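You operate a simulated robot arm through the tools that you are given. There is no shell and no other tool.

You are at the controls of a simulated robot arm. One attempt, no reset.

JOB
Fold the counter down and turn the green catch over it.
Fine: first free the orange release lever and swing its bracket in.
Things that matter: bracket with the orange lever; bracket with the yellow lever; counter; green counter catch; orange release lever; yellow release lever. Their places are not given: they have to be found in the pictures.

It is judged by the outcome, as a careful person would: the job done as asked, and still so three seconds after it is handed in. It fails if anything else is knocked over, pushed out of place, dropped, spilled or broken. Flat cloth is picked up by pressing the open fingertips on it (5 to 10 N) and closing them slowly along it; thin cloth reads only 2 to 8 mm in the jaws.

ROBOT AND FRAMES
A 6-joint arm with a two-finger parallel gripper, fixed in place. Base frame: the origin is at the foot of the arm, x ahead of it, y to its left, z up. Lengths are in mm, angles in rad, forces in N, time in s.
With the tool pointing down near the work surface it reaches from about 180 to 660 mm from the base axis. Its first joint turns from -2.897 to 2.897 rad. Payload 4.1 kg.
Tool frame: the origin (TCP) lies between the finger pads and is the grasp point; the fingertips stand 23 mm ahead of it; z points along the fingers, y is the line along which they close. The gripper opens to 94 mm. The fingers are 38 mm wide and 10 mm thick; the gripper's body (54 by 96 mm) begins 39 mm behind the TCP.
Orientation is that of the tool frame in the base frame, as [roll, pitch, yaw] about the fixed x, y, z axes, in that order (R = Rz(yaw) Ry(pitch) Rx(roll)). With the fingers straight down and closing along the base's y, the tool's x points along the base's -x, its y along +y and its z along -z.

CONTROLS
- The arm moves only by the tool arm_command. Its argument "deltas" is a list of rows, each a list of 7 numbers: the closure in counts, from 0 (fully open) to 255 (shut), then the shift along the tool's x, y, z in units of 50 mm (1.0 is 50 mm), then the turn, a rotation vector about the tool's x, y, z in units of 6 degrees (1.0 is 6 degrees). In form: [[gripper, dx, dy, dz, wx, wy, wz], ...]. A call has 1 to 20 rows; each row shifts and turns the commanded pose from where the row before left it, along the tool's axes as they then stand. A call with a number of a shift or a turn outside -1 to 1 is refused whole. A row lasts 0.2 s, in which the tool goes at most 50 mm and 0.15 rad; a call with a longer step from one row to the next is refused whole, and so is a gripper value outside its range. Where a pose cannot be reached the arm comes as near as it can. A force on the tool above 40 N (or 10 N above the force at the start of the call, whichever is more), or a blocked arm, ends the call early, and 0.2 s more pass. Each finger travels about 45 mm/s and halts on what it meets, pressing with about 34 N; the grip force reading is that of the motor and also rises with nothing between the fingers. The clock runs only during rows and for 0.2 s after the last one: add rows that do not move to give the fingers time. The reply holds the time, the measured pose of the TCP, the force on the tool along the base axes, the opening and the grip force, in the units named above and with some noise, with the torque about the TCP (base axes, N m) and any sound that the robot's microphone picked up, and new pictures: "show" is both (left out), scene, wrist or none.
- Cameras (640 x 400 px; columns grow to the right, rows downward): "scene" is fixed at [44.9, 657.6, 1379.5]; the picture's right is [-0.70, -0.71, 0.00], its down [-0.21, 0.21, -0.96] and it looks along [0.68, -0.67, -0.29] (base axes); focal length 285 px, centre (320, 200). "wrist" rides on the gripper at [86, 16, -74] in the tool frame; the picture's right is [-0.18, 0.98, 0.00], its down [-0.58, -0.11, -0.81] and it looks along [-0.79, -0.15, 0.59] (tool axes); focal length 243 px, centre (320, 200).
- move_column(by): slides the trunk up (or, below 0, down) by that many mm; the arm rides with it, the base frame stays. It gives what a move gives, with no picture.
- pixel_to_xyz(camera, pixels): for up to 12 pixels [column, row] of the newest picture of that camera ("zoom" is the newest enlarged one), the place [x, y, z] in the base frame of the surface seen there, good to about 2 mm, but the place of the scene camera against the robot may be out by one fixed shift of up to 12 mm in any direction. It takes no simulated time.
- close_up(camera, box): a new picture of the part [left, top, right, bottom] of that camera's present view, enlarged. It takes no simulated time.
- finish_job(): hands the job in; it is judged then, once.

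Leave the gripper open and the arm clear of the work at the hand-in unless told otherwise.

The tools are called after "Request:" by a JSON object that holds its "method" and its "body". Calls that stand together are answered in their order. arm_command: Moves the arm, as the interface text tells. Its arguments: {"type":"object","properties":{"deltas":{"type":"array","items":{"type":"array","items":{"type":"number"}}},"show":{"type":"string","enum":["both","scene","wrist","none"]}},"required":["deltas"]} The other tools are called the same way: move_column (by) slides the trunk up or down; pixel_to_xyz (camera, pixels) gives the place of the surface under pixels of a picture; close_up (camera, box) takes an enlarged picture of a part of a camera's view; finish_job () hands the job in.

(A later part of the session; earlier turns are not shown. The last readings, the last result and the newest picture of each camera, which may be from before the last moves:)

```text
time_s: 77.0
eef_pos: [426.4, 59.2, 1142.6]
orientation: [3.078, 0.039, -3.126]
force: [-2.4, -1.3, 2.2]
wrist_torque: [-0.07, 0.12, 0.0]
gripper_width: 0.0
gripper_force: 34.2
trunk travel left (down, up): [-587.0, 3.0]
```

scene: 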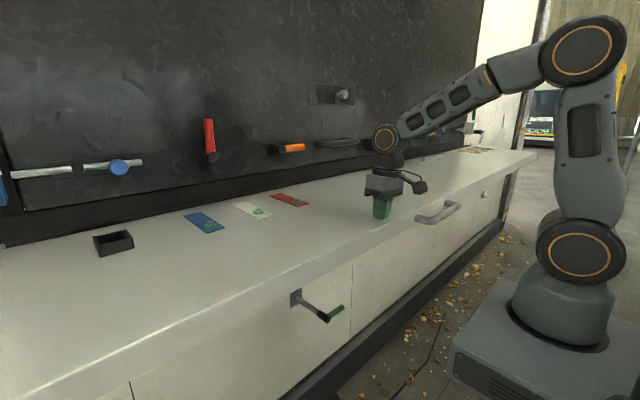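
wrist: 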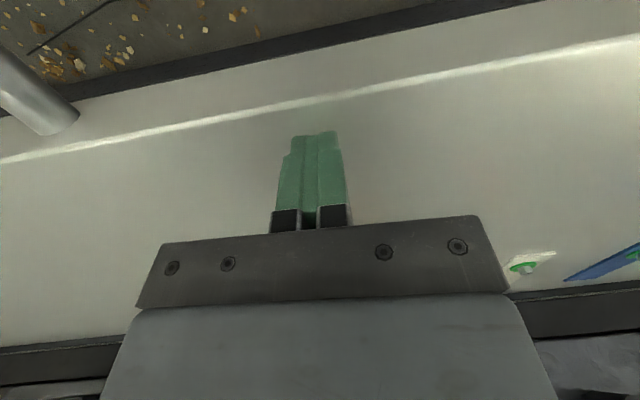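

The counter is giving way with only about 2 N. I'll check how far it has tipped and where it pivots.

Request:
{"method": "pixel_to_xyz", "body": {"camera": "scene", "pixels": [[150, 300], [100, 360], [200, 260], [60, 260], [350, 215], [350, 200], [330, 190], [200, 330], [250, 300], [320, 180], [60, 225], [300, 180]]}}

```text
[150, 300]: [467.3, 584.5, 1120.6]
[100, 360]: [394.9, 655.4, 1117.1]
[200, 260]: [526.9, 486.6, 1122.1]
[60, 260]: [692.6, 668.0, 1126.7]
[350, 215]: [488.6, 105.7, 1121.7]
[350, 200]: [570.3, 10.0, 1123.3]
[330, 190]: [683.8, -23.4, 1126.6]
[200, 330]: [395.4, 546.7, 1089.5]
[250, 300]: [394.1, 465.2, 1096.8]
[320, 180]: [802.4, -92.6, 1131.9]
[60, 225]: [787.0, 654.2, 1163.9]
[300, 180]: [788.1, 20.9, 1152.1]
```

The top has tipped about 1.5°, pivoting near x≈800, and it moves freely under a light push. I'll follow it down another 60 mm slowly, keeping the tips on it.

Request:
{"method": "arm_command", "body": {"deltas": [[255, 0, 0, 0.15, 0, 0, 0], [255, 0, 0, 0.15, 0, 0, 0], [255, 0, 0, 0.15, 0, 0, 0], [255, 0, 0, 0.15, 0, 0, 0], [255, 0, 0, 0.15, 0, 0, 0], [255, 0, 0, 0.15, 0, 0, 0], [255, 0, 0, 0.15, 0, 0, 0], [255, 0, 0, 0.15, 0, 0, 0]], "show": "both"}}

Request:
{"method": "pixel_to_xyz", "body": {"camera": "scene", "pixels": [[150, 320], [200, 275], [60, 260], [350, 230], [350, 205], [330, 190], [250, 250], [300, 215], [130, 260], [320, 182], [240, 210], [200, 222]]}}

```text
time_s: 78.8
eef_pos: [430.4, 63.5, 1081.5]
orientation: [3.08, 0.038, -3.124]
force: [0.1, 0.3, -0.4]
wrist_torque: [-0.01, 0.02, 0.0]
gripper_width: 0.1
gripper_force: 34.6
trunk travel left (down, up): [-587.0, 3.0]
```

scene: 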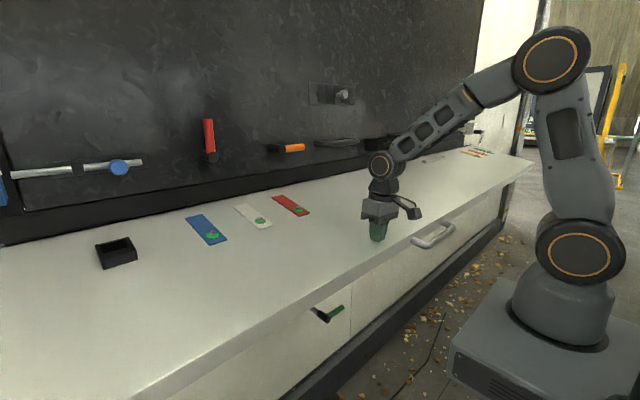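
wrist: 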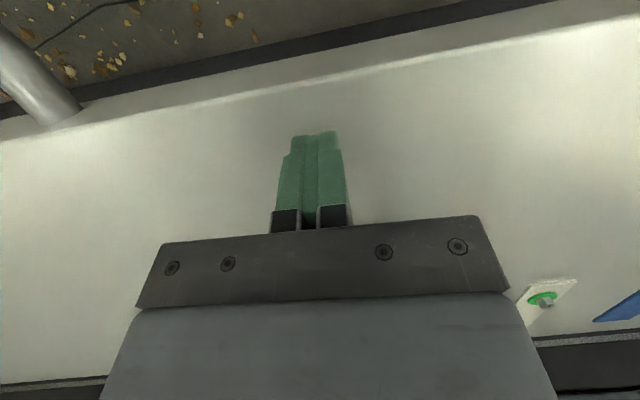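

```text
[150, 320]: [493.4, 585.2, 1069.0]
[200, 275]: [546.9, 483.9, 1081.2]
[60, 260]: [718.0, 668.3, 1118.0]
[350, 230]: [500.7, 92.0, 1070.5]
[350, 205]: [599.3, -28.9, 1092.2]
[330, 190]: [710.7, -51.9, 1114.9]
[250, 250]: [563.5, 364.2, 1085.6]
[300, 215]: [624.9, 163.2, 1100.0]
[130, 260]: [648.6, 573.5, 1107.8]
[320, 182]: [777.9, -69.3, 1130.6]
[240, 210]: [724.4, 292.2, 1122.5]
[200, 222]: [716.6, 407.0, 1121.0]
```

The counter is at about 12°, pivoting near x≈775, with almost no force needed. I'll hold still for 0.6 s to see whether it stays put or drifts by itself.

Request:
{"method": "arm_command", "body": {"deltas": [[255, 0, 0, 0, 0, 0, 0], [255, 0, 0, 0, 0, 0, 0], [255, 0, 0, 0, 0, 0, 0]], "show": "scene"}}

Request:
{"method": "pixel_to_xyz", "body": {"camera": "scene", "pixels": [[150, 320], [200, 275], [60, 260], [350, 230], [350, 205], [330, 190], [250, 250], [300, 215], [437, 238]]}}

```text
time_s: 79.6
eef_pos: [430.5, 63.4, 1082.5]
orientation: [3.078, 0.04, -3.126]
force: [-0.3, -0.3, 0.5]
wrist_torque: [0.01, 0.03, -0.01]
gripper_width: 0.0
gripper_force: 33.8
trunk travel left (down, up): [-587.0, 3.0]
```

scene: 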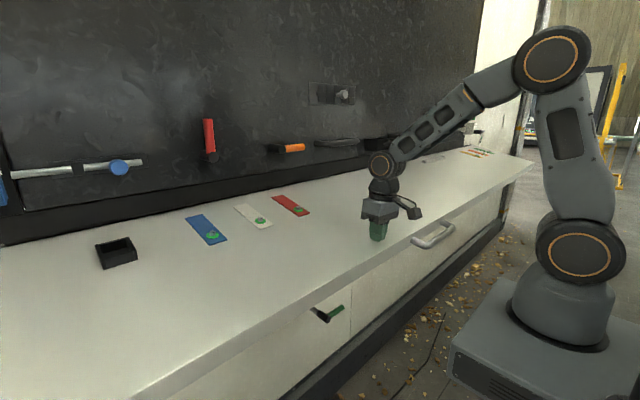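

```text
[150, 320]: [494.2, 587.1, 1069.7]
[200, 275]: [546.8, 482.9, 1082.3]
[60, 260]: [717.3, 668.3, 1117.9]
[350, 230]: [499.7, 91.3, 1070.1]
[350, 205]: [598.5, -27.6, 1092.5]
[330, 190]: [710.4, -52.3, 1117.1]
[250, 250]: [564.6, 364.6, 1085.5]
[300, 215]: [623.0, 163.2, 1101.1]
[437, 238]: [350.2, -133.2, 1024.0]
```

The counter stays exactly where it's left, and the tray and strips ride with it. I'll keep pushing along its arc, down to about 30° and then 45°.

Request:
{"method": "arm_command", "body": {"deltas": [[255, -0.07, 0, 0.265, 0, 0, 0], [255, -0.07, 0, 0.265, 0, 0, 0], [255, -0.08, 0, 0.265, 0, 0, 0], [255, -0.085, 0, 0.265, 0, 0, 0], [255, -0.085, 0, 0.265, 0, 0, 0], [255, -0.095, 0, 0.265, 0, 0, 0], [255, -0.1, 0, 0.265, 0, 0, 0], [255, -0.1, 0, 0.265, 0, 0, 0]], "show": "both"}}

Request:
{"method": "pixel_to_xyz", "body": {"camera": "scene", "pixels": [[150, 320], [200, 275], [60, 260], [350, 230], [350, 205], [330, 190], [250, 250], [300, 215], [430, 270], [60, 300]]}}

```text
time_s: 81.4
eef_pos: [467.9, 67.9, 978.2]
orientation: [3.078, 0.039, -3.124]
force: [-0.1, 0.0, -0.4]
wrist_torque: [0.02, -0.01, 0.02]
gripper_width: 0.2
gripper_force: 33.7
trunk travel left (down, up): [-587.0, 3.0]
```

scene: 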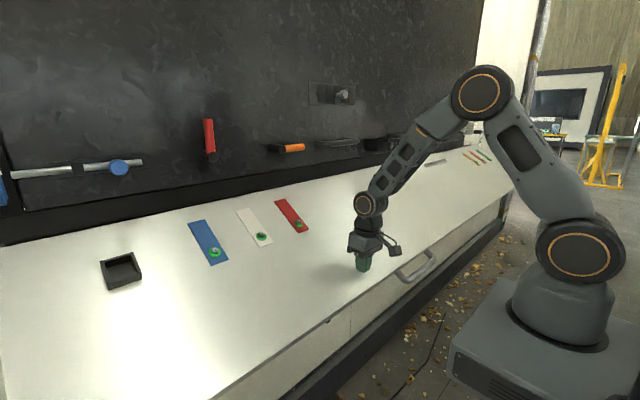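
wrist: 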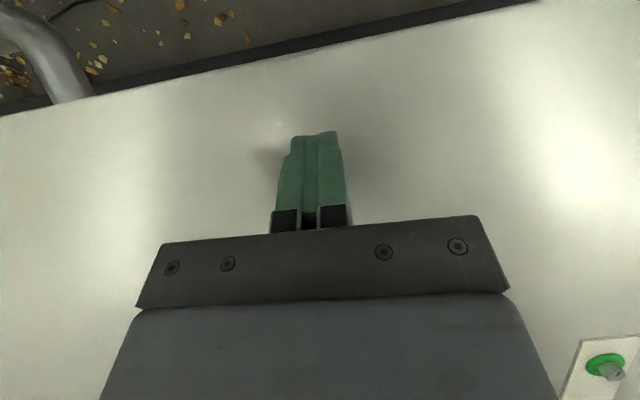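

```text
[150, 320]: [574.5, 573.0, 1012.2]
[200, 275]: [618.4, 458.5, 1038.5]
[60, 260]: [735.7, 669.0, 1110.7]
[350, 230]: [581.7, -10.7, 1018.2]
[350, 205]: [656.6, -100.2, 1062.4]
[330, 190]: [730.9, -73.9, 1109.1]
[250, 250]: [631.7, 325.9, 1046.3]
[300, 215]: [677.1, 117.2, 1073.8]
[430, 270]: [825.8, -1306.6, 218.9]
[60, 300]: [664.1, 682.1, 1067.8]
```

The counter is at about 31°, and the two fits put its hinge at about (774, 1103). I'll continue to about 45°.

Request:
{"method": "arm_command", "body": {"deltas": [[255, -0.14, 0, 0.265, 0, 0, 0], [255, -0.145, 0, 0.265, 0, 0, 0], [255, -0.15, 0, 0.265, 0, 0, 0], [255, -0.16, 0, 0.26, 0, 0, 0], [255, -0.165, 0, 0.255, 0, 0, 0], [255, -0.17, 0, 0.25, 0, 0, 0]], "show": "both"}}

Request:
{"method": "pixel_to_xyz", "body": {"camera": "scene", "pixels": [[150, 320], [200, 275], [60, 260], [350, 230], [330, 190], [250, 250], [300, 215], [60, 300]]}}

```text
time_s: 82.8
eef_pos: [518.9, 76.2, 903.2]
orientation: [3.08, 0.04, -3.127]
force: [-0.6, 0.3, -0.3]
wrist_torque: [-0.02, 0.02, 0.01]
gripper_width: 0.0
gripper_force: 34.2
trunk travel left (down, up): [-587.0, 3.0]
```

scene: 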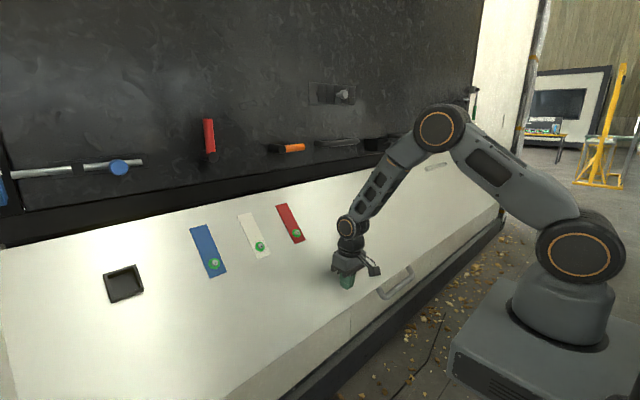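
wrist: 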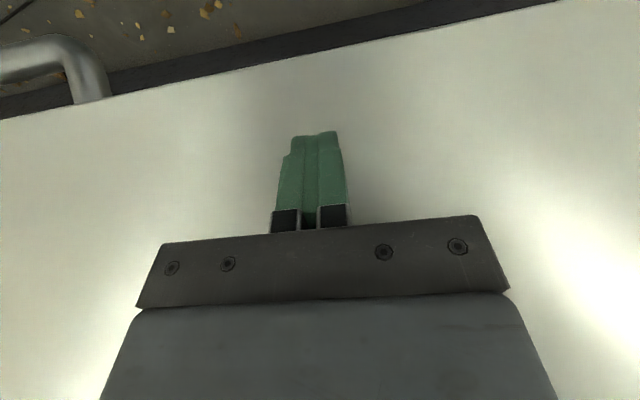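

```text
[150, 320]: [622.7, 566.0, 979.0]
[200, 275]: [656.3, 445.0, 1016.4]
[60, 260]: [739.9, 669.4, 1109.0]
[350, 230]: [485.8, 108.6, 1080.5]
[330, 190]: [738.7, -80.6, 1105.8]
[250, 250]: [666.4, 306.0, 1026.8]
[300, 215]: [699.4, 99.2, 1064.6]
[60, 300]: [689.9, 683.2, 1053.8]
```

The counter is at about 48°. For the last part the tool should lean back and the arm sit lower. The counter holds itself, so I'll back off, lower the trunk 250 mm, raise the tool back up, and tilt it about 28° forward.

Request:
{"method": "arm_command", "body": {"deltas": [[255, 0.8, 0, 0, 0, 0, 0], [255, 0.8, 0, 0, 0, 0, 0], [255, 0.8, 0, 0, 0, 0, 0], [255, 0, 0, 0, 0, 0, 0]], "show": "none"}}

Request:
{"method": "move_column", "body": {"by": -250}}

Request:
{"method": "arm_command", "body": {"deltas": [[255, 0, 0, -0.8, 0, 0, 0], [255, 0, 0, -0.8, 0, 0, 0], [255, 0, 0, -0.8, 0, 0, 0], [255, 0, 0, -0.8, 0, 0, 0], [255, 0, 0, -0.8, 0, 0, 0], [255, 0, 0, -0.8, 0, 0, 0], [255, 0, 0, 0, 0, -1, 0], [255, 0, 0, 0, 0, -1, 0], [255, 0, 0, 0, 0, -1, 0], [255, 0, 0, 0, 0, -1, 0], [255, 0, 0, 0, 0, -0.7, 0], [255, 0, 0, 0, 0, 0, 0]], "show": "both"}}

```text
time_s: 83.8
eef_pos: [399.7, 73.9, 900.1]
orientation: [3.078, 0.037, -3.126]
force: [-0.2, 0.6, 0.9]
wrist_torque: [0.02, 0.02, -0.02]
gripper_width: 0.2
gripper_force: 33.9
trunk travel left (down, up): [-587.0, 3.0]
```

```text
time_s: 86.4
eef_pos: [399.2, 75.3, 650.3]
orientation: [3.079, 0.038, -3.126]
force: [0.6, 0.3, 0.1]
wrist_torque: [-0.02, 0.01, -0.04]
gripper_width: 0.0
gripper_force: 34.0
trunk travel left (down, up): [-337.0, 253.0]
```

```text
time_s: 89.0
eef_pos: [390.7, 59.4, 891.3]
orientation: [3.07, 0.531, 3.123]
force: [-0.6, -0.6, -0.1]
wrist_torque: [0.04, 0.03, -0.01]
gripper_width: 0.1
gripper_force: 34.0
trunk travel left (down, up): [-337.0, 253.0]
```

scene: 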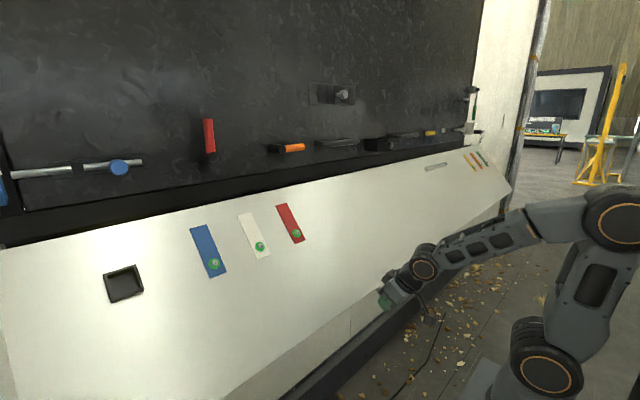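
wrist: 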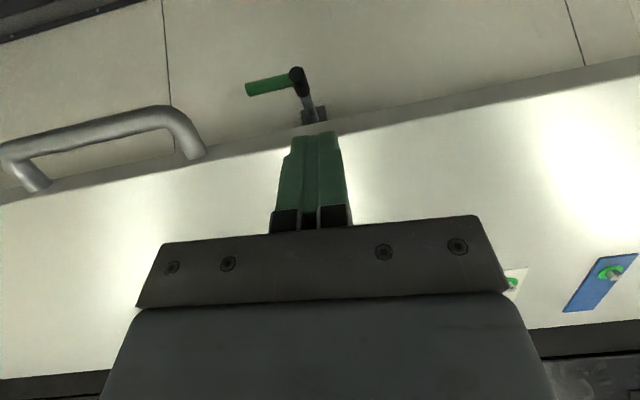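

The arm is in a good pose, with the tool 30° off vertical at (391, 59, 891) in front of the tilted counter. I'll approach the counter face at about (496, 59, 878).

Request:
{"method": "arm_command", "body": {"deltas": [[255, -0.513, 0, 0.378, 0, 0, 0], [255, -0.513, 0, 0.378, 0, 0, 0], [255, -0.513, 0, 0.378, 0, 0, 0], [255, 0, 0, 0, 0, 0, 0]], "show": "scene"}}

```text
time_s: 90.0
eef_pos: [485.4, 61.2, 881.9]
orientation: [3.07, 0.529, 3.123]
force: [-0.1, 0.1, 0.5]
wrist_torque: [0.01, -0.02, 0.03]
gripper_width: 0.4
gripper_force: 33.9
trunk travel left (down, up): [-337.0, 253.0]
```

scene: 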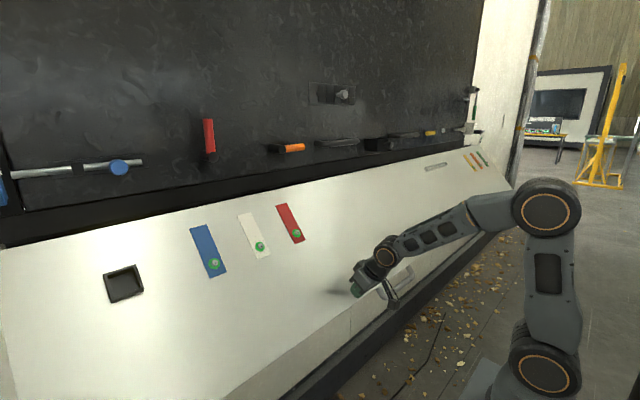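

The tips are just about touching. I'll push along the arc to about 60°, slowly.

Request:
{"method": "arm_command", "body": {"deltas": [[255, -0.0987, 0, 0.2665, 0, 0, 0], [255, -0.0987, 0, 0.2665, 0, 0, 0], [255, -0.0987, 0, 0.2665, 0, 0, 0], [255, -0.0987, 0, 0.2665, 0, 0, 0], [255, -0.0987, 0, 0.2665, 0, 0, 0], [255, -0.0987, 0, 0.2665, 0, 0, 0], [255, 0, 0, 0, 0, 0, 0]], "show": "both"}}

Request:
{"method": "pixel_to_xyz", "body": {"camera": "scene", "pixels": [[150, 320], [200, 290], [60, 260], [330, 190], [250, 270], [300, 215], [60, 300], [200, 240]]}}

```text
time_s: 91.6
eef_pos: [553.5, 66.4, 825.5]
orientation: [3.068, 0.527, 3.123]
force: [0.3, 0.0, -0.3]
wrist_torque: [0.02, 0.02, -0.02]
gripper_width: 0.0
gripper_force: 33.9
trunk travel left (down, up): [-337.0, 253.0]
```

scene: 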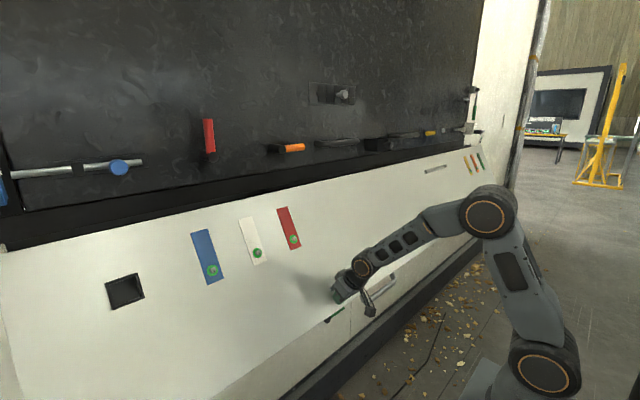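
wrist: 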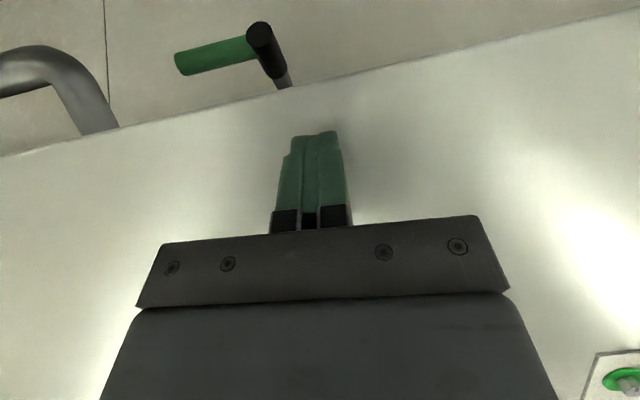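

```text
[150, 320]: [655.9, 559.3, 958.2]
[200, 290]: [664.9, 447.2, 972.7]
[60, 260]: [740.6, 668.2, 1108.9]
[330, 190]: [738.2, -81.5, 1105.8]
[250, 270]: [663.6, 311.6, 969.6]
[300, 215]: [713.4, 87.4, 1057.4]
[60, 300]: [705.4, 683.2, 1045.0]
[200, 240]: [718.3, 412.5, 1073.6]
```

The counter is at about 61° and still moving freely. I'll go on to about 70°, watching the force in case the folded bracket stops it.

Request:
{"method": "arm_command", "body": {"deltas": [[255, -0.149, 0, 0.246, 0, 0, 0], [255, -0.149, 0, 0.246, 0, 0, 0], [255, -0.149, 0, 0.246, 0, 0, 0], [255, -0.149, 0, 0.246, 0, 0, 0], [255, 0, 0, 0, 0, 0, 0]], "show": "both"}}

Request:
{"method": "pixel_to_xyz", "body": {"camera": "scene", "pixels": [[150, 320], [200, 290], [60, 260], [330, 190], [250, 270], [300, 215], [60, 300], [200, 240]]}}

```text
time_s: 92.8
eef_pos: [602.5, 70.5, 797.8]
orientation: [3.068, 0.53, 3.126]
force: [-0.2, -0.3, -0.4]
wrist_torque: [0.02, -0.04, 0.01]
gripper_width: 0.0
gripper_force: 33.6
trunk travel left (down, up): [-337.0, 253.0]
```

scene: 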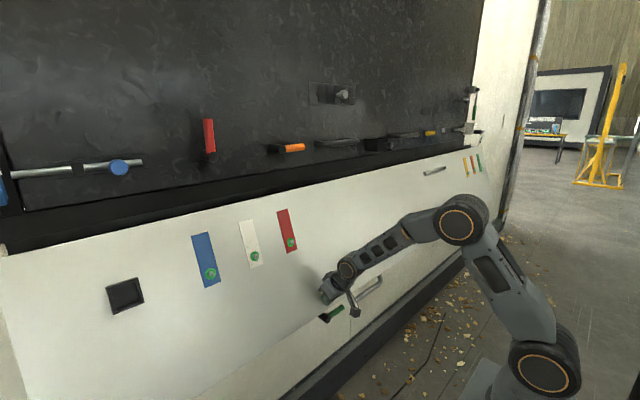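
wrist: 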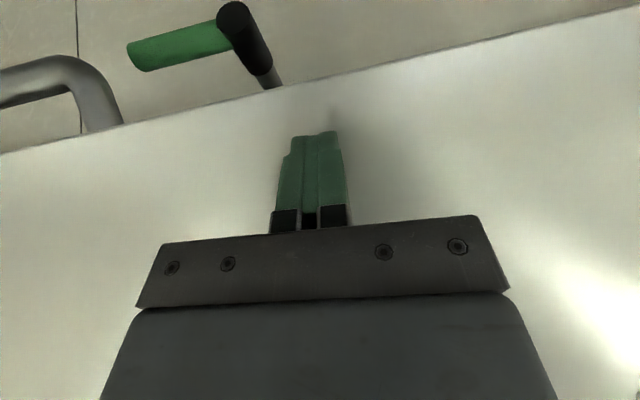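

```text
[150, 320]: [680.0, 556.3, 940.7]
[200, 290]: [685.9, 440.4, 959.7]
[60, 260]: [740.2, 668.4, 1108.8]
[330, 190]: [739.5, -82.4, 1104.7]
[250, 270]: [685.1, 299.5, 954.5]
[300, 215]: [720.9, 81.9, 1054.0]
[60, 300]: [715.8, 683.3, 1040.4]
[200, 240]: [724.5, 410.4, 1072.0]
```

The counter is at about 70° with no resistance. I'll continue to about 76°, then check.

Request:
{"method": "arm_command", "body": {"deltas": [[255, -0.153, 0, 0.182, 0, 0, 0], [255, -0.153, 0, 0.182, 0, 0, 0], [255, -0.153, 0, 0.182, 0, 0, 0], [255, 0, 0, 0, 0, 0, 0]], "show": "both"}}

Request:
{"method": "pixel_to_xyz", "body": {"camera": "scene", "pixels": [[150, 320], [200, 290], [60, 260], [330, 190], [250, 270], [300, 215], [60, 300], [200, 240]]}}

```text
time_s: 93.8
eef_pos: [635.2, 70.5, 785.2]
orientation: [3.071, 0.531, 3.123]
force: [0.1, 0.1, -0.1]
wrist_torque: [-0.03, 0.02, -0.02]
gripper_width: 0.0
gripper_force: 33.9
trunk travel left (down, up): [-337.0, 253.0]
```

scene: 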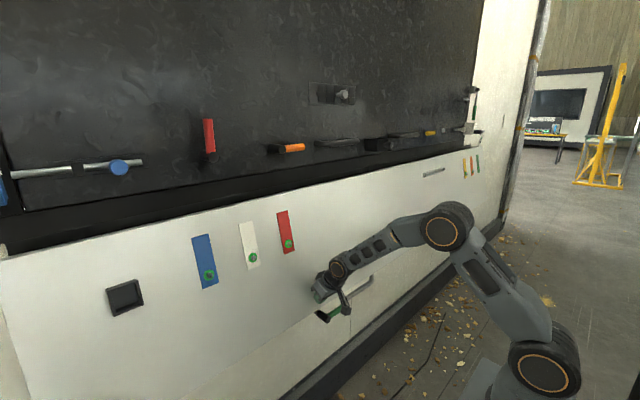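
wrist: 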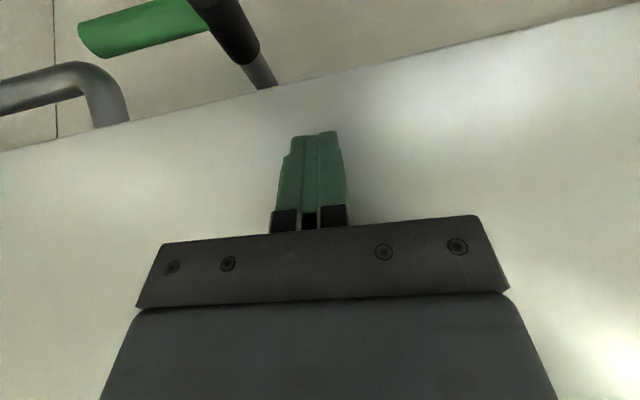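

```text
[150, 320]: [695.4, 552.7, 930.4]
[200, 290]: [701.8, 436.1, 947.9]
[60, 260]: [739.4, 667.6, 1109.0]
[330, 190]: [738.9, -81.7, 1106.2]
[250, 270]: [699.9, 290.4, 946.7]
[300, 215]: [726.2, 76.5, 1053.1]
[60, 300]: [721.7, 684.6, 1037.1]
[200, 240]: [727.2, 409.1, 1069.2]
```

The counter is at about 76°, still free. I'll continue toward about 85°.

Request:
{"method": "arm_command", "body": {"deltas": [[255, -0.164, 0, 0.156, 0, 0, 0], [255, -0.164, 0, 0.156, 0, 0, 0], [255, -0.164, 0, 0.156, 0, 0, 0], [255, -0.164, 0, 0.156, 0, 0, 0], [255, 0, 0, 0, 0, 0, 0]], "show": "both"}}

Request:
{"method": "pixel_to_xyz", "body": {"camera": "scene", "pixels": [[150, 320], [200, 290], [60, 260], [330, 190], [250, 270], [300, 215], [60, 300], [200, 240]]}}

```text
time_s: 94.5
eef_pos: [655.4, 69.6, 778.5]
orientation: [3.07, 0.514, 3.122]
force: [-29.4, -0.8, 13.9]
wrist_torque: [0.04, -0.08, -0.06]
gripper_width: 0.0
gripper_force: 34.2
trunk travel left (down, up): [-337.0, 253.0]
stopped in row 3: the force on the tool passed its limit at 56 N (the readings are from after the stop); the commanded pose is now the measured one
```

scene: 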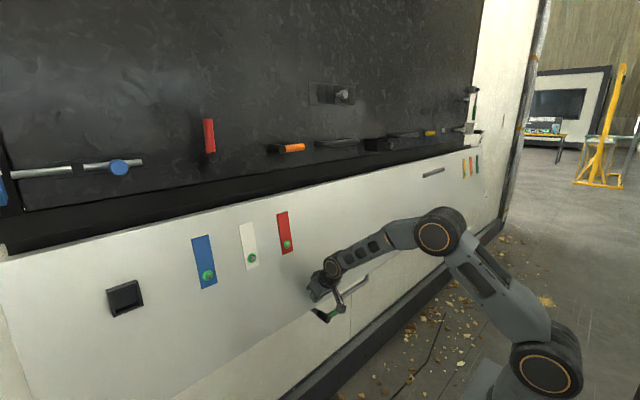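
wrist: 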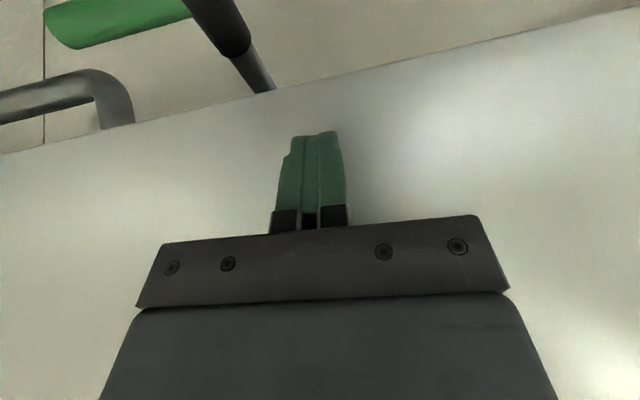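

```text
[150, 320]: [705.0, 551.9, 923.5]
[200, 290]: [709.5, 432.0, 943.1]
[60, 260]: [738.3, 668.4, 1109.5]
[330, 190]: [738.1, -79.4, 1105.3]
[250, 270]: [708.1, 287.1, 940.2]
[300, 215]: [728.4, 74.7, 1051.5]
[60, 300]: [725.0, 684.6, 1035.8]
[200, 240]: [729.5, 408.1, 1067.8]
```

The counter came up against something solid at about 80°. I'll press once more, gently, to see whether that is its end stop.

Request:
{"method": "arm_command", "body": {"deltas": [[255, -0.04, 0, 0.035, 0, 0, 0], [255, -0.04, 0, 0.035, 0, 0, 0], [255, 0, 0, 0, 0, 0, 0]], "show": "scene"}}

Request:
{"method": "pixel_to_xyz", "body": {"camera": "scene", "pixels": [[150, 320], [200, 290], [60, 260], [330, 190], [250, 270], [60, 300], [100, 380], [20, 270]]}}

```text
time_s: 94.9
eef_pos: [655.8, 71.2, 778.5]
orientation: [3.07, 0.506, 3.122]
force: [-30.8, -1.1, 15.3]
wrist_torque: [0.04, -0.09, -0.06]
gripper_width: 0.1
gripper_force: 34.0
trunk travel left (down, up): [-337.0, 253.0]
stopped in row 1: the force on the tool passed its limit at 46 N (the readings are from after the stop); the commanded pose is now the measured one
```

scene: 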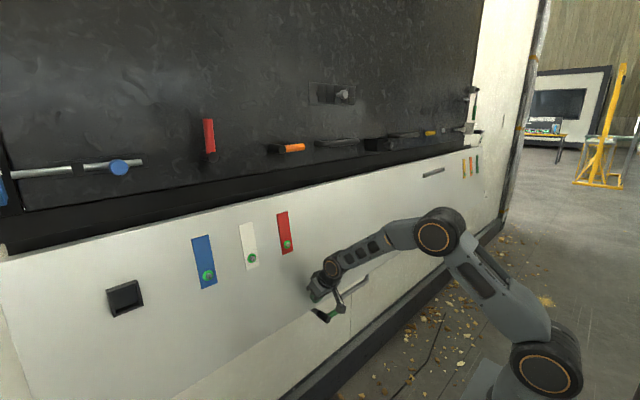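

```text
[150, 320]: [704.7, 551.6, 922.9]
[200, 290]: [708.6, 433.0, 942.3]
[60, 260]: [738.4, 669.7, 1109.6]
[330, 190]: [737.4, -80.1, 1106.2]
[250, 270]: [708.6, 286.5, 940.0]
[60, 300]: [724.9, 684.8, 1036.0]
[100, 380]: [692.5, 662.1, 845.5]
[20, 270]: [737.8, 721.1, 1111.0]
```

The counter is firmly at its end at about 80°: its face is at (683, 737) at the bottom edge, just behind where the catch arm (x≈645) would stand when turned up. I'll back the tool away and check that it stays there.

Request:
{"method": "arm_command", "body": {"deltas": [[255, 0.7, 0, -0.388, 0, 0, 0], [255, 0.7, 0, -0.388, 0, 0, 0], [255, 0.7, 0, -0.388, 0, 0, 0], [255, 0.7, 0, -0.388, 0, 0, 0], [255, 0.7, 0, -0.388, 0, 0, 0], [255, 0, 0, 0, 0, 0, 0]], "show": "both"}}

Request:
{"method": "pixel_to_xyz", "body": {"camera": "scene", "pixels": [[150, 320], [200, 290], [60, 260], [330, 190], [250, 270], [60, 300], [100, 380], [320, 316], [340, 310]]}}

```text
time_s: 96.3
eef_pos: [457.8, 67.7, 775.9]
orientation: [3.069, 0.508, 3.123]
force: [0.8, -1.2, 1.1]
wrist_torque: [-0.03, -0.02, -0.02]
gripper_width: 0.1
gripper_force: 34.1
trunk travel left (down, up): [-337.0, 253.0]
```

scene: 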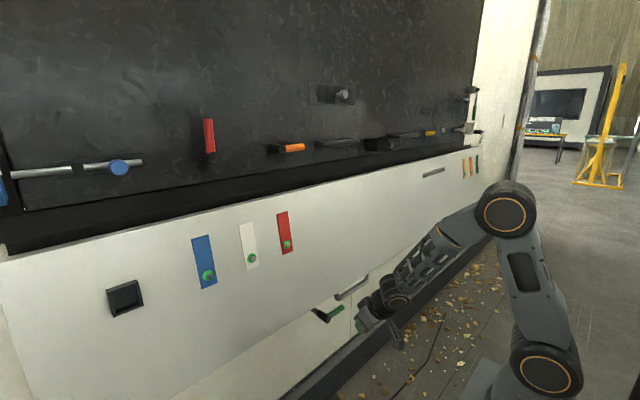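
wrist: 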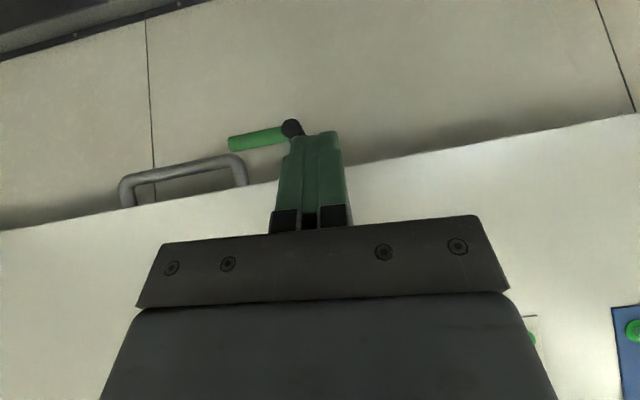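

```text
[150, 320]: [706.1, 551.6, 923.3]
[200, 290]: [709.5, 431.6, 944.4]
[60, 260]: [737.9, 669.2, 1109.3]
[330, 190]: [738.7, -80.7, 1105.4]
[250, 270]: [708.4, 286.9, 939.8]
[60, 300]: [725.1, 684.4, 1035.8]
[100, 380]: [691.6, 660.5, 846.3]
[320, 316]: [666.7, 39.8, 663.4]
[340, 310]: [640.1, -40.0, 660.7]
```

The counter stays at 80° by itself. In the wrist view the green catch arm (258,140) is clear of the counter's handle (185,175). I'll lower the trunk 70 mm and bring the tool level, to work on the catch from in front.

Request:
{"method": "move_column", "body": {"by": -70}}

Request:
{"method": "arm_command", "body": {"deltas": [[255, -0.44, 0, 0.24, 0, 0, 0], [255, 0, 0, 0, 0, -1, 0], [255, 0, 0, 0, 0, -1, 0], [255, 0, 0, 0, 0, -1, 0], [255, 0, 0, 0, 0, -1, 0], [255, 0, 0, 0, 0, -1, 0], [255, 0, 0, 0, 0, -1, 0], [255, 0, 0, 0, 0, 0, 0]], "show": "both"}}

```text
time_s: 97.3
eef_pos: [459.1, 67.7, 706.0]
orientation: [3.071, 0.508, 3.122]
force: [0.0, 0.5, 0.3]
wrist_torque: [0.02, 0.0, -0.01]
gripper_width: 0.0
gripper_force: 33.6
trunk travel left (down, up): [-267.0, 323.0]
```

```text
time_s: 99.1
eef_pos: [484.3, 68.2, 705.0]
orientation: [2.994, 1.136, 3.022]
force: [0.6, -1.5, -0.7]
wrist_torque: [-0.01, 0.01, 0.02]
gripper_width: 0.0
gripper_force: 33.7
out of reach, approached as far as the arm can: row 2
trunk travel left (down, up): [-267.0, 323.0]
```

scene: 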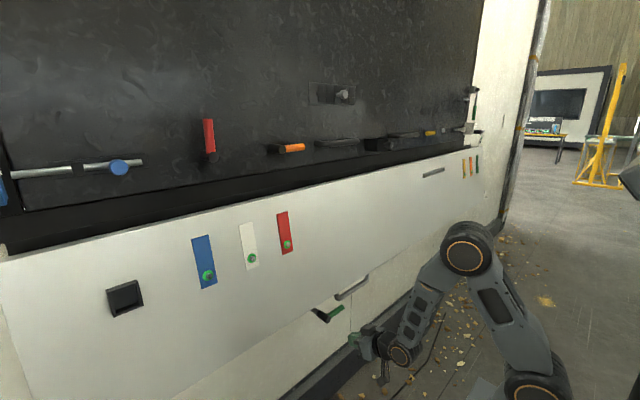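
wrist: 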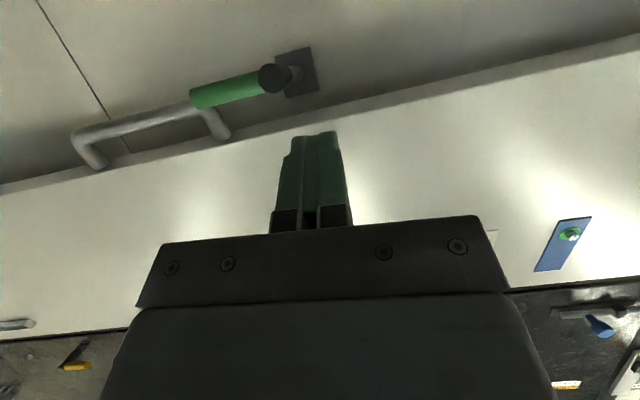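

The tool is now 25° below level, and the catch arm and the counter handle are both visible. I'll measure them precisely from here.

Request:
{"method": "pixel_to_xyz", "body": {"camera": "wrist", "pixels": [[270, 78], [262, 80], [280, 76], [230, 90], [195, 97], [200, 94], [215, 92], [216, 125], [150, 122], [85, 145], [280, 142], [305, 75]]}}

Request:
{"method": "close_up", "body": {"camera": "wrist", "box": [60, 30, 340, 180]}}

```text
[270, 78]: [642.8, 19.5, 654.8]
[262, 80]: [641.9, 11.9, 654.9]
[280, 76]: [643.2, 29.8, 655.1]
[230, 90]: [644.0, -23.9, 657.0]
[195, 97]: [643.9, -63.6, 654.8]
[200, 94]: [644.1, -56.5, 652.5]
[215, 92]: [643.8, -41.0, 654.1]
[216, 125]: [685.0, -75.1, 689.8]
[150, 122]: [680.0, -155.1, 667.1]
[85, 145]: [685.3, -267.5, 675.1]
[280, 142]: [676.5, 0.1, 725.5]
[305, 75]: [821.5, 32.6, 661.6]
```

```text
2.29 times, centred on (200, 105) of wrist
```

zoom: 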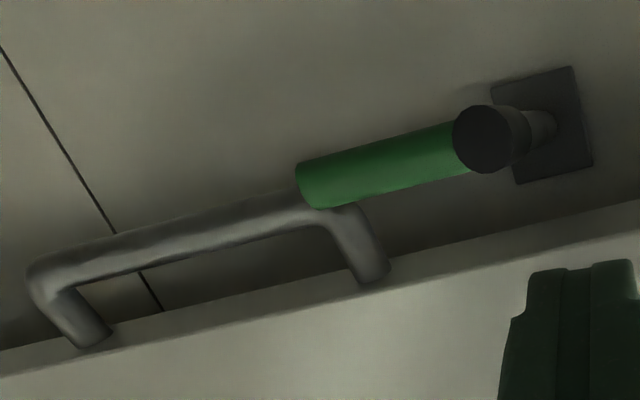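

The catch pivot is at about (y 20, z 659), its arm reaching to y≈-65 at x 643–663. The counter's lower edge at (677, ·, 726) sits right where the upright arm would cover it. I'll level the tool, then move to y≈-40, z≈620, so the closed fingers can go in below the green arm.

Request:
{"method": "arm_command", "body": {"deltas": [[255, 0, 0, 0, 0, -1, 0], [255, 0, 0, 0, 0, -1, 0], [255, 0, 0, 0, 0, -1, 0], [255, 0, 0, 0, 0, -1, 0], [255, 0.57, -0.72, 0, 0, 0, 0], [255, 0.57, -0.72, 0, 0, 0, 0], [255, 0.57, -0.72, 0, 0, 0, 0], [255, 0, 0, 0, 0, 0, 0]], "show": "both"}}

```text
time_s: 100.9
eef_pos: [486.2, -36.0, 614.4]
orientation: [1.795, 1.506, 1.81]
force: [-0.1, -0.7, 0.4]
wrist_torque: [-0.01, 0.02, 0.0]
gripper_width: 0.0
gripper_force: 34.3
trunk travel left (down, up): [-267.0, 323.0]
```

scene: 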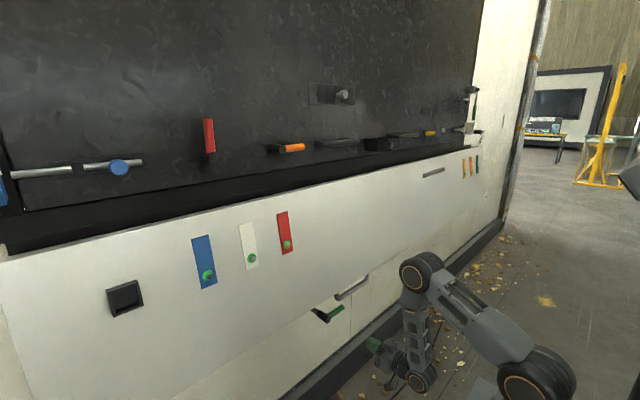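
wrist: 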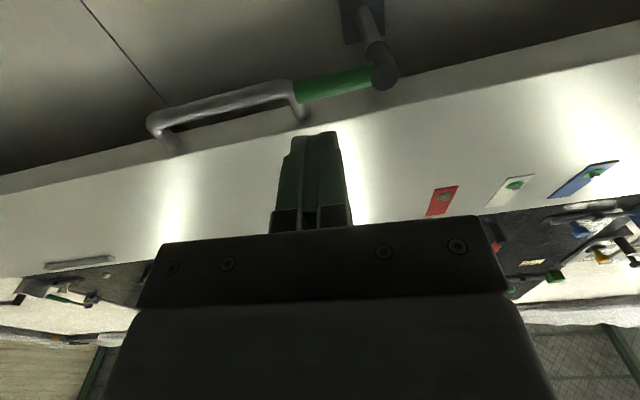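

The tool is level at (486, -36, 614), pointing under the green arm. I'll move it forward about 155 mm so the fingertips sit beneath the arm.

Request:
{"method": "arm_command", "body": {"deltas": [[255, 0, 0, 0.78, 0, 0, 0], [255, 0, 0, 0.78, 0, 0, 0], [255, 0, 0, 0.78, 0, 0, 0], [255, 0, 0, 0.78, 0, 0, 0], [255, 0, 0, 0, 0, 0, 0]], "show": "both"}}

Request:
{"method": "close_up", "body": {"camera": "scene", "box": [270, 250, 430, 370]}}

```text
time_s: 102.1
eef_pos: [642.9, -29.6, 611.7]
orientation: [1.808, 1.507, 1.824]
force: [-0.4, 0.8, -0.1]
wrist_torque: [0.0, 0.01, -0.01]
gripper_width: 0.1
gripper_force: 33.1
trunk travel left (down, up): [-267.0, 323.0]
```

scene: 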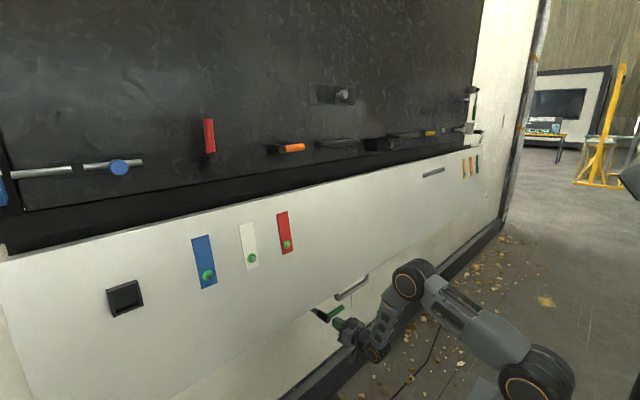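
wrist: 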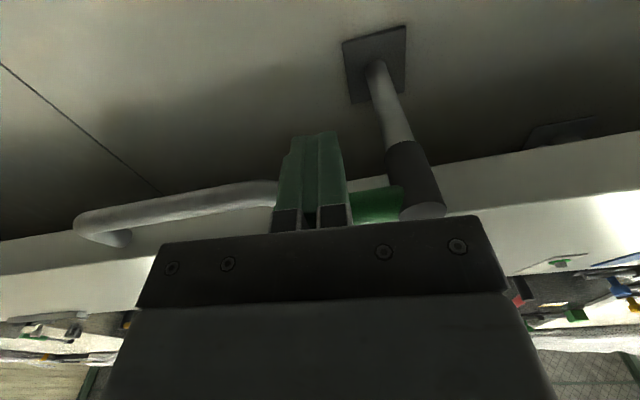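

```text
3.33 times, centred on (350, 310) of scene
```

zoom: 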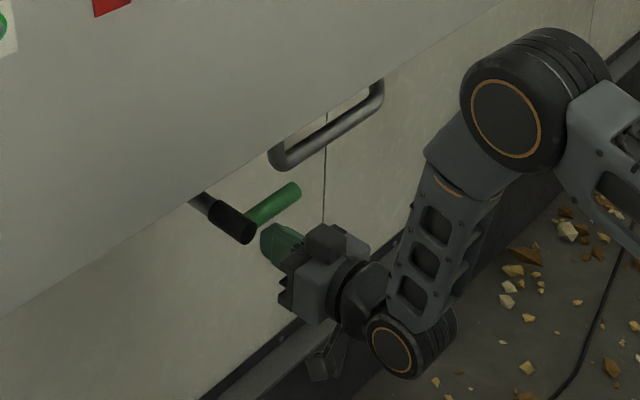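

The fingertips are right below the green arm. I'll shift 10 mm to -y and raise slowly to lift the arm to about 40°, following its arc.

Request:
{"method": "arm_command", "body": {"deltas": [[255, -0.2, -0.2, 0, 0, 0, 0], [255, -0.16, 0, 0, 0, 0, 0], [255, -0.18, 0, 0, 0, 0, 0], [255, -0.18, 0, 0, 0, 0, 0], [255, -0.167, 0.057, 0, 0, 0, 0], [255, -0.167, 0.057, 0, 0, 0, 0], [255, 0, 0, 0, 0, 0, 0]], "show": "both"}}

Request:
{"method": "close_up", "body": {"camera": "scene", "box": [270, 250, 430, 370]}}

```text
time_s: 103.7
eef_pos: [640.2, -38.2, 667.0]
orientation: [1.789, 1.506, 1.805]
force: [0.9, -0.1, -1.3]
wrist_torque: [-0.02, 0.03, 0.02]
gripper_width: 0.0
gripper_force: 33.9
trunk travel left (down, up): [-267.0, 323.0]
```

scene: 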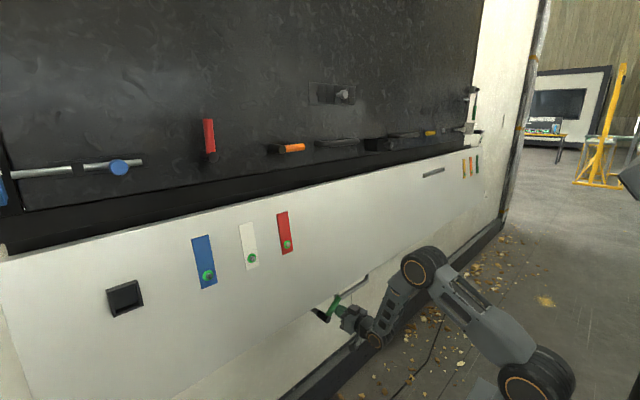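
wrist: 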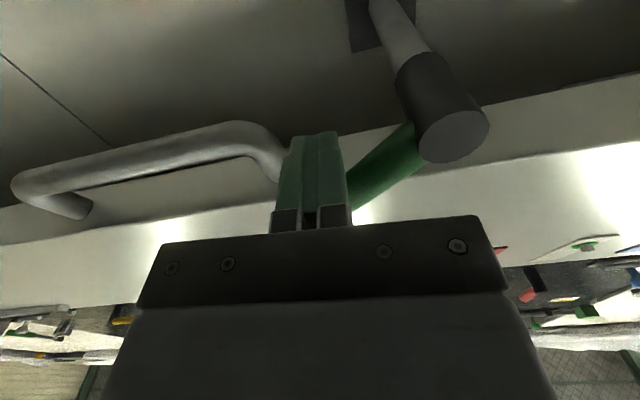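

```text
3.33 times, centred on (350, 310) of scene
```

zoom: 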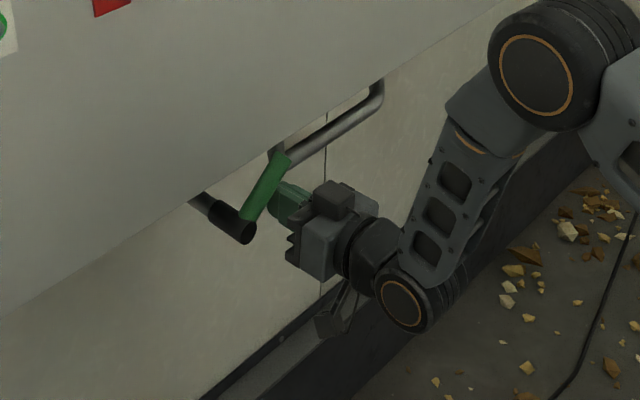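

The catch arm is turning up easily, now at about 35–40°. I'll continue along its arc to about 75°.

Request:
{"method": "arm_command", "body": {"deltas": [[255, -0.113, 0.145, 0, 0, 0, 0], [255, -0.113, 0.145, 0, 0, 0, 0], [255, -0.074, 0.11, 0, 0, 0, 0], [255, -0.074, 0.11, 0, 0, 0, 0], [255, 0, 0, 0, 0, 0, 0]], "show": "both"}}

Request:
{"method": "close_up", "body": {"camera": "scene", "box": [270, 250, 430, 370]}}

```text
time_s: 104.9
eef_pos: [639.7, -13.4, 684.9]
orientation: [1.802, 1.506, 1.82]
force: [-2.5, -4.0, 0.2]
wrist_torque: [0.06, -0.04, -0.04]
gripper_width: 0.0
gripper_force: 33.5
trunk travel left (down, up): [-267.0, 323.0]
```

scene: 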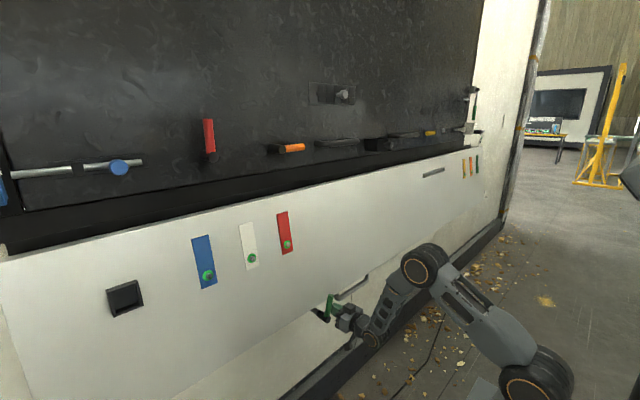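
wrist: 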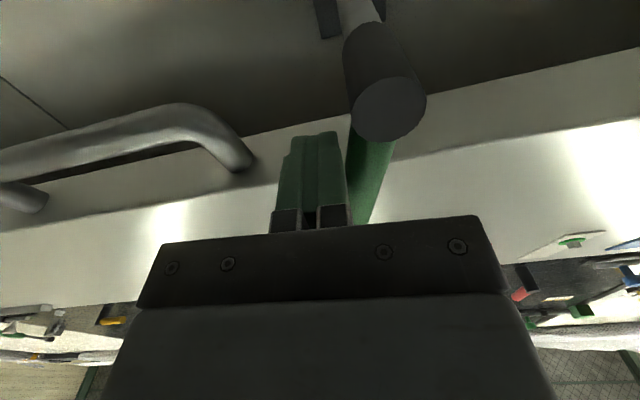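

```text
3.33 times, centred on (350, 310) of scene
```

zoom: 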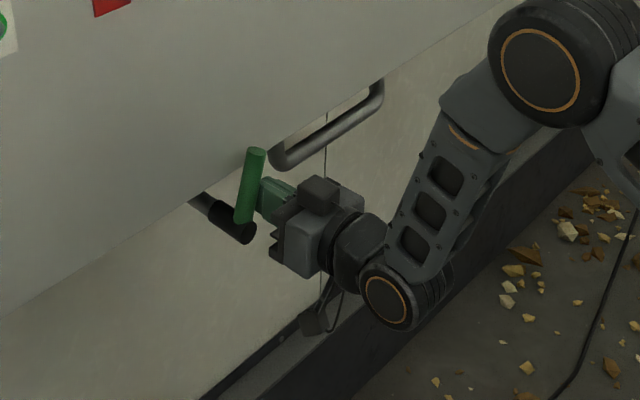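

The arm is at about 75° and the push needs only 4 N. I'll push the last 15° toward +y.

Request:
{"method": "arm_command", "body": {"deltas": [[255, -0.04, 0.09, 0, 0, 0, 0], [255, -0.03, 0.09, 0, 0, 0, 0], [255, -0.02, 0.09, 0, 0, 0, 0], [255, 0, 0, 0, 0, 0, 0]], "show": "both"}}

Request:
{"method": "close_up", "body": {"camera": "scene", "box": [290, 270, 390, 345]}}

```text
time_s: 105.9
eef_pos: [640.3, -1.2, 689.4]
orientation: [1.801, 1.507, 1.815]
force: [2.0, -7.5, -1.5]
wrist_torque: [-0.16, 0.01, -0.14]
gripper_width: 0.0
gripper_force: 34.0
trunk travel left (down, up): [-267.0, 323.0]
```

scene: 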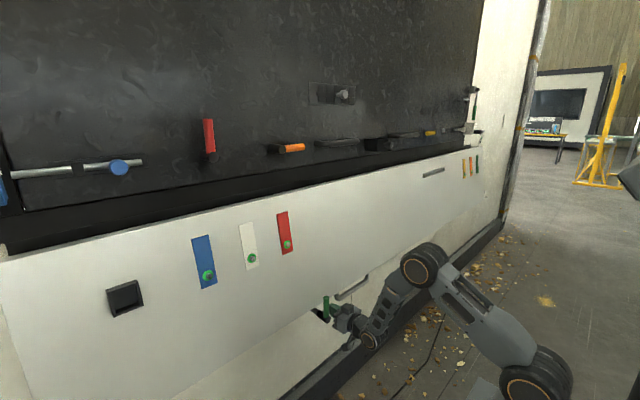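
wrist: 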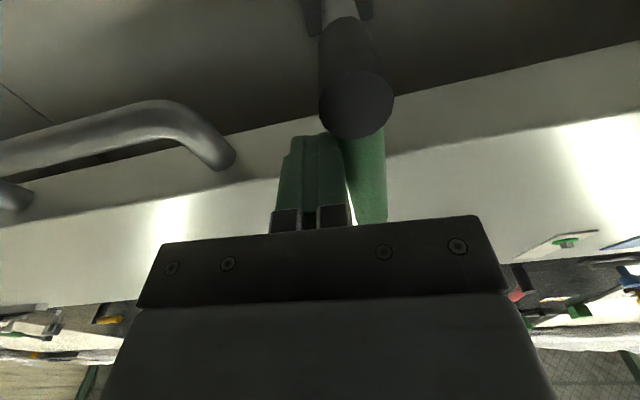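

```text
5.33 times, centred on (340, 308) of scene
```

zoom: 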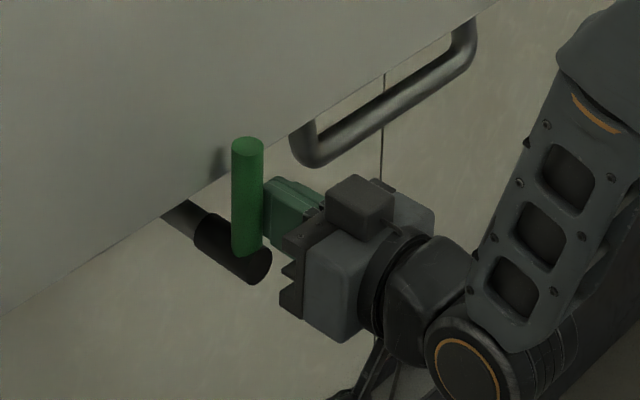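

The green arm is now practically upright in front of the counter's lower edge. I'll measure its top and bottom to get the exact angle.

Request:
{"method": "pixel_to_xyz", "body": {"camera": "zoom", "pixels": [[248, 150], [247, 170], [247, 190], [247, 210], [247, 235], [238, 180], [258, 180], [235, 230], [256, 230], [220, 160], [260, 275]]}}

Request:
{"method": "close_up", "body": {"camera": "wrist", "box": [260, 60, 440, 240]}}

```text
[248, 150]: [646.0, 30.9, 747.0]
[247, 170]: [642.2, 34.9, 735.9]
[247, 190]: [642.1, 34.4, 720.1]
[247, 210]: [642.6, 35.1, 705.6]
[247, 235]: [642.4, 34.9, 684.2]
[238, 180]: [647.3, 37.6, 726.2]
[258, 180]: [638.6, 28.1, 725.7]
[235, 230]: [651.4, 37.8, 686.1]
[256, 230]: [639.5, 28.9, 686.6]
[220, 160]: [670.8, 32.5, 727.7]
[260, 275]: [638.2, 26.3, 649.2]
```

```text
2.22 times, centred on (350, 150) of wrist
```

zoom: 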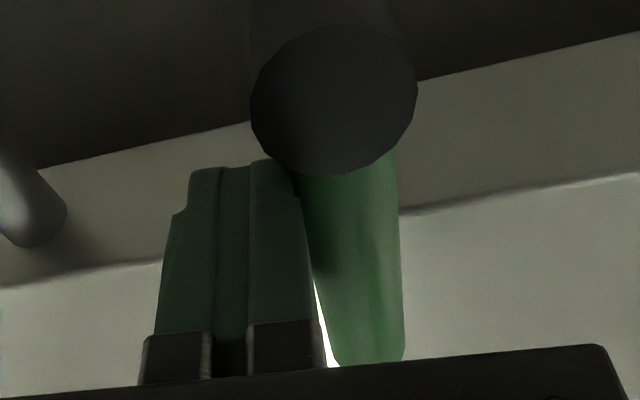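

The green arm stands vertical within about 1°, its top at z≈745, over the counter's lower edge (z≈727). I'll ease the fingers 15 mm toward -y off the arm, then withdraw straight back.

Request:
{"method": "arm_command", "body": {"deltas": [[255, 0, -0.15, 0, 0, 0, 0], [255, 0, -0.15, 0, 0, 0, 0], [255, 0, 0, -0.5, 0, 0, 0], [255, 0, 0, -0.8, 0, 0, 0], [255, 0, 0, -0.8, 0, 0, 0], [255, 0, 0, -0.8, 0, 0, 0], [255, 0, 0, 0, 0, 0, 0]], "show": "both"}}

Request:
{"method": "close_up", "body": {"camera": "scene", "box": [290, 260, 390, 345]}}

```text
time_s: 107.5
eef_pos: [495.8, -16.2, 696.1]
orientation: [1.792, 1.506, 1.808]
force: [0.3, 0.6, -0.3]
wrist_torque: [-0.02, 0.01, 0.02]
gripper_width: 0.0
gripper_force: 34.3
trunk travel left (down, up): [-267.0, 323.0]
```

scene: 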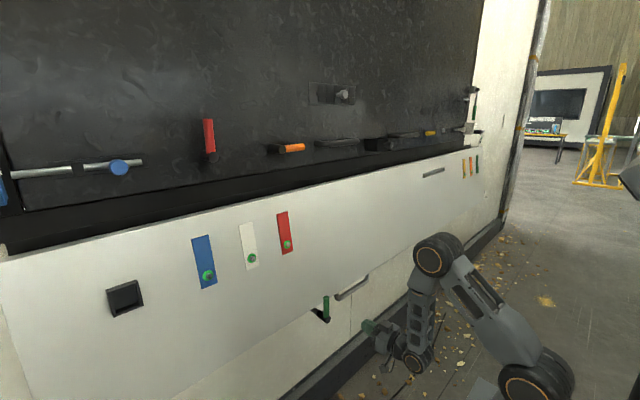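
wrist: 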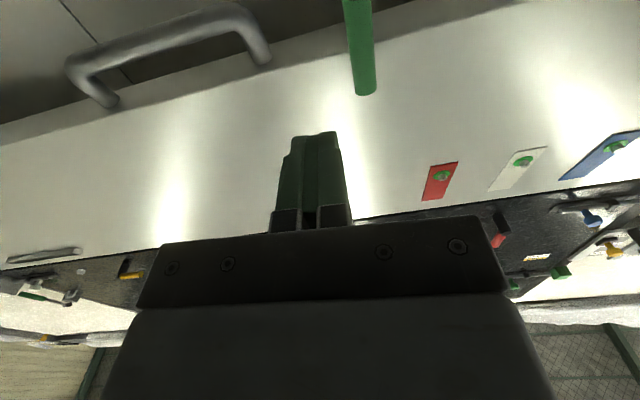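

```text
4.71 times, centred on (340, 302) of scene
```

zoom: 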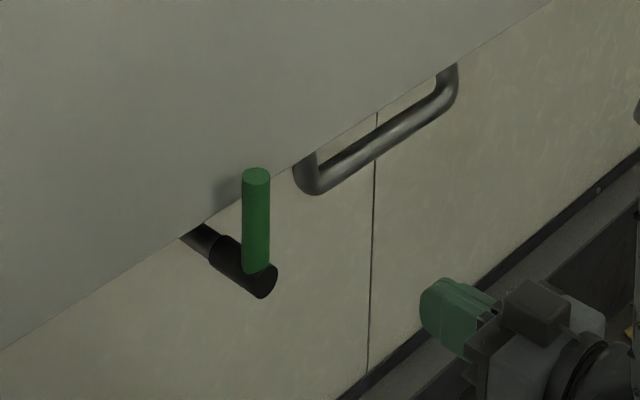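

The catch stands upright on its own and the counter is held. Before finishing, I'll check the bracket and lever behind the counter from below, moving the tool low and to y≈130, clear of the catch.

Request:
{"method": "arm_command", "body": {"deltas": [[255, 0.45, 0.49, 0, 0, 0, 0], [255, 0.45, 0.49, 0, 0, 0, 0], [255, 0.45, 0.49, 0, 0, 0, 0], [255, 0.45, 0.49, 0, 0, 0, 0], [255, 0.45, 0.49, 0, 0, 0, 0], [255, 0.45, 0.49, 0, 0, 0, 0], [255, 0, 0, 0.8, 0, 0, 0], [255, 0, 0, 0.8, 0, 0, 0], [255, 0, 0, 0.8, 0, 0, 0], [255, 0, 0, 0.8, 0, 0, 0], [255, 0, 0, 0, 0, 0, 0]], "show": "both"}}

```text
time_s: 109.9
eef_pos: [651.9, 136.9, 563.2]
orientation: [1.807, 1.506, 1.824]
force: [-0.3, -0.5, -1.0]
wrist_torque: [-0.04, 0.03, -0.01]
gripper_width: 0.1
gripper_force: 34.1
trunk travel left (down, up): [-267.0, 323.0]
```

scene: 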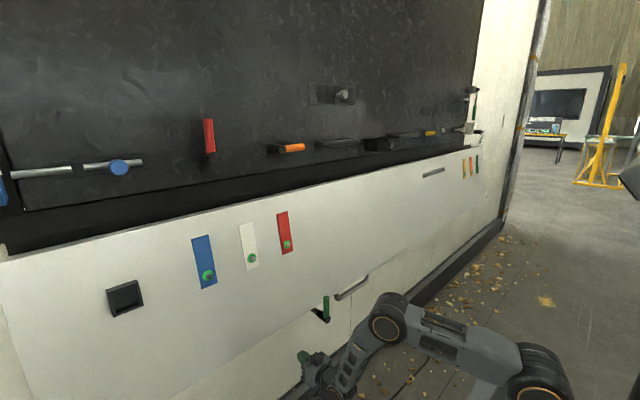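
wrist: 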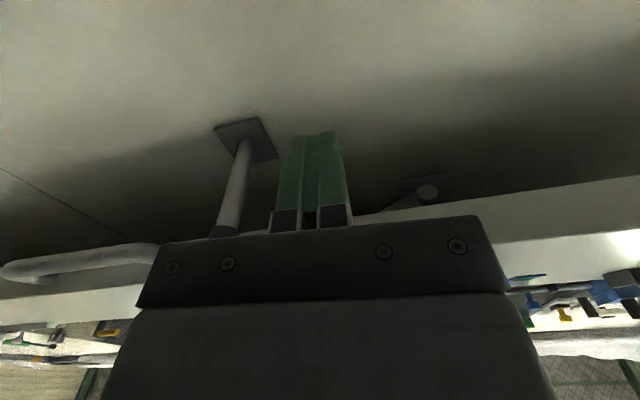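

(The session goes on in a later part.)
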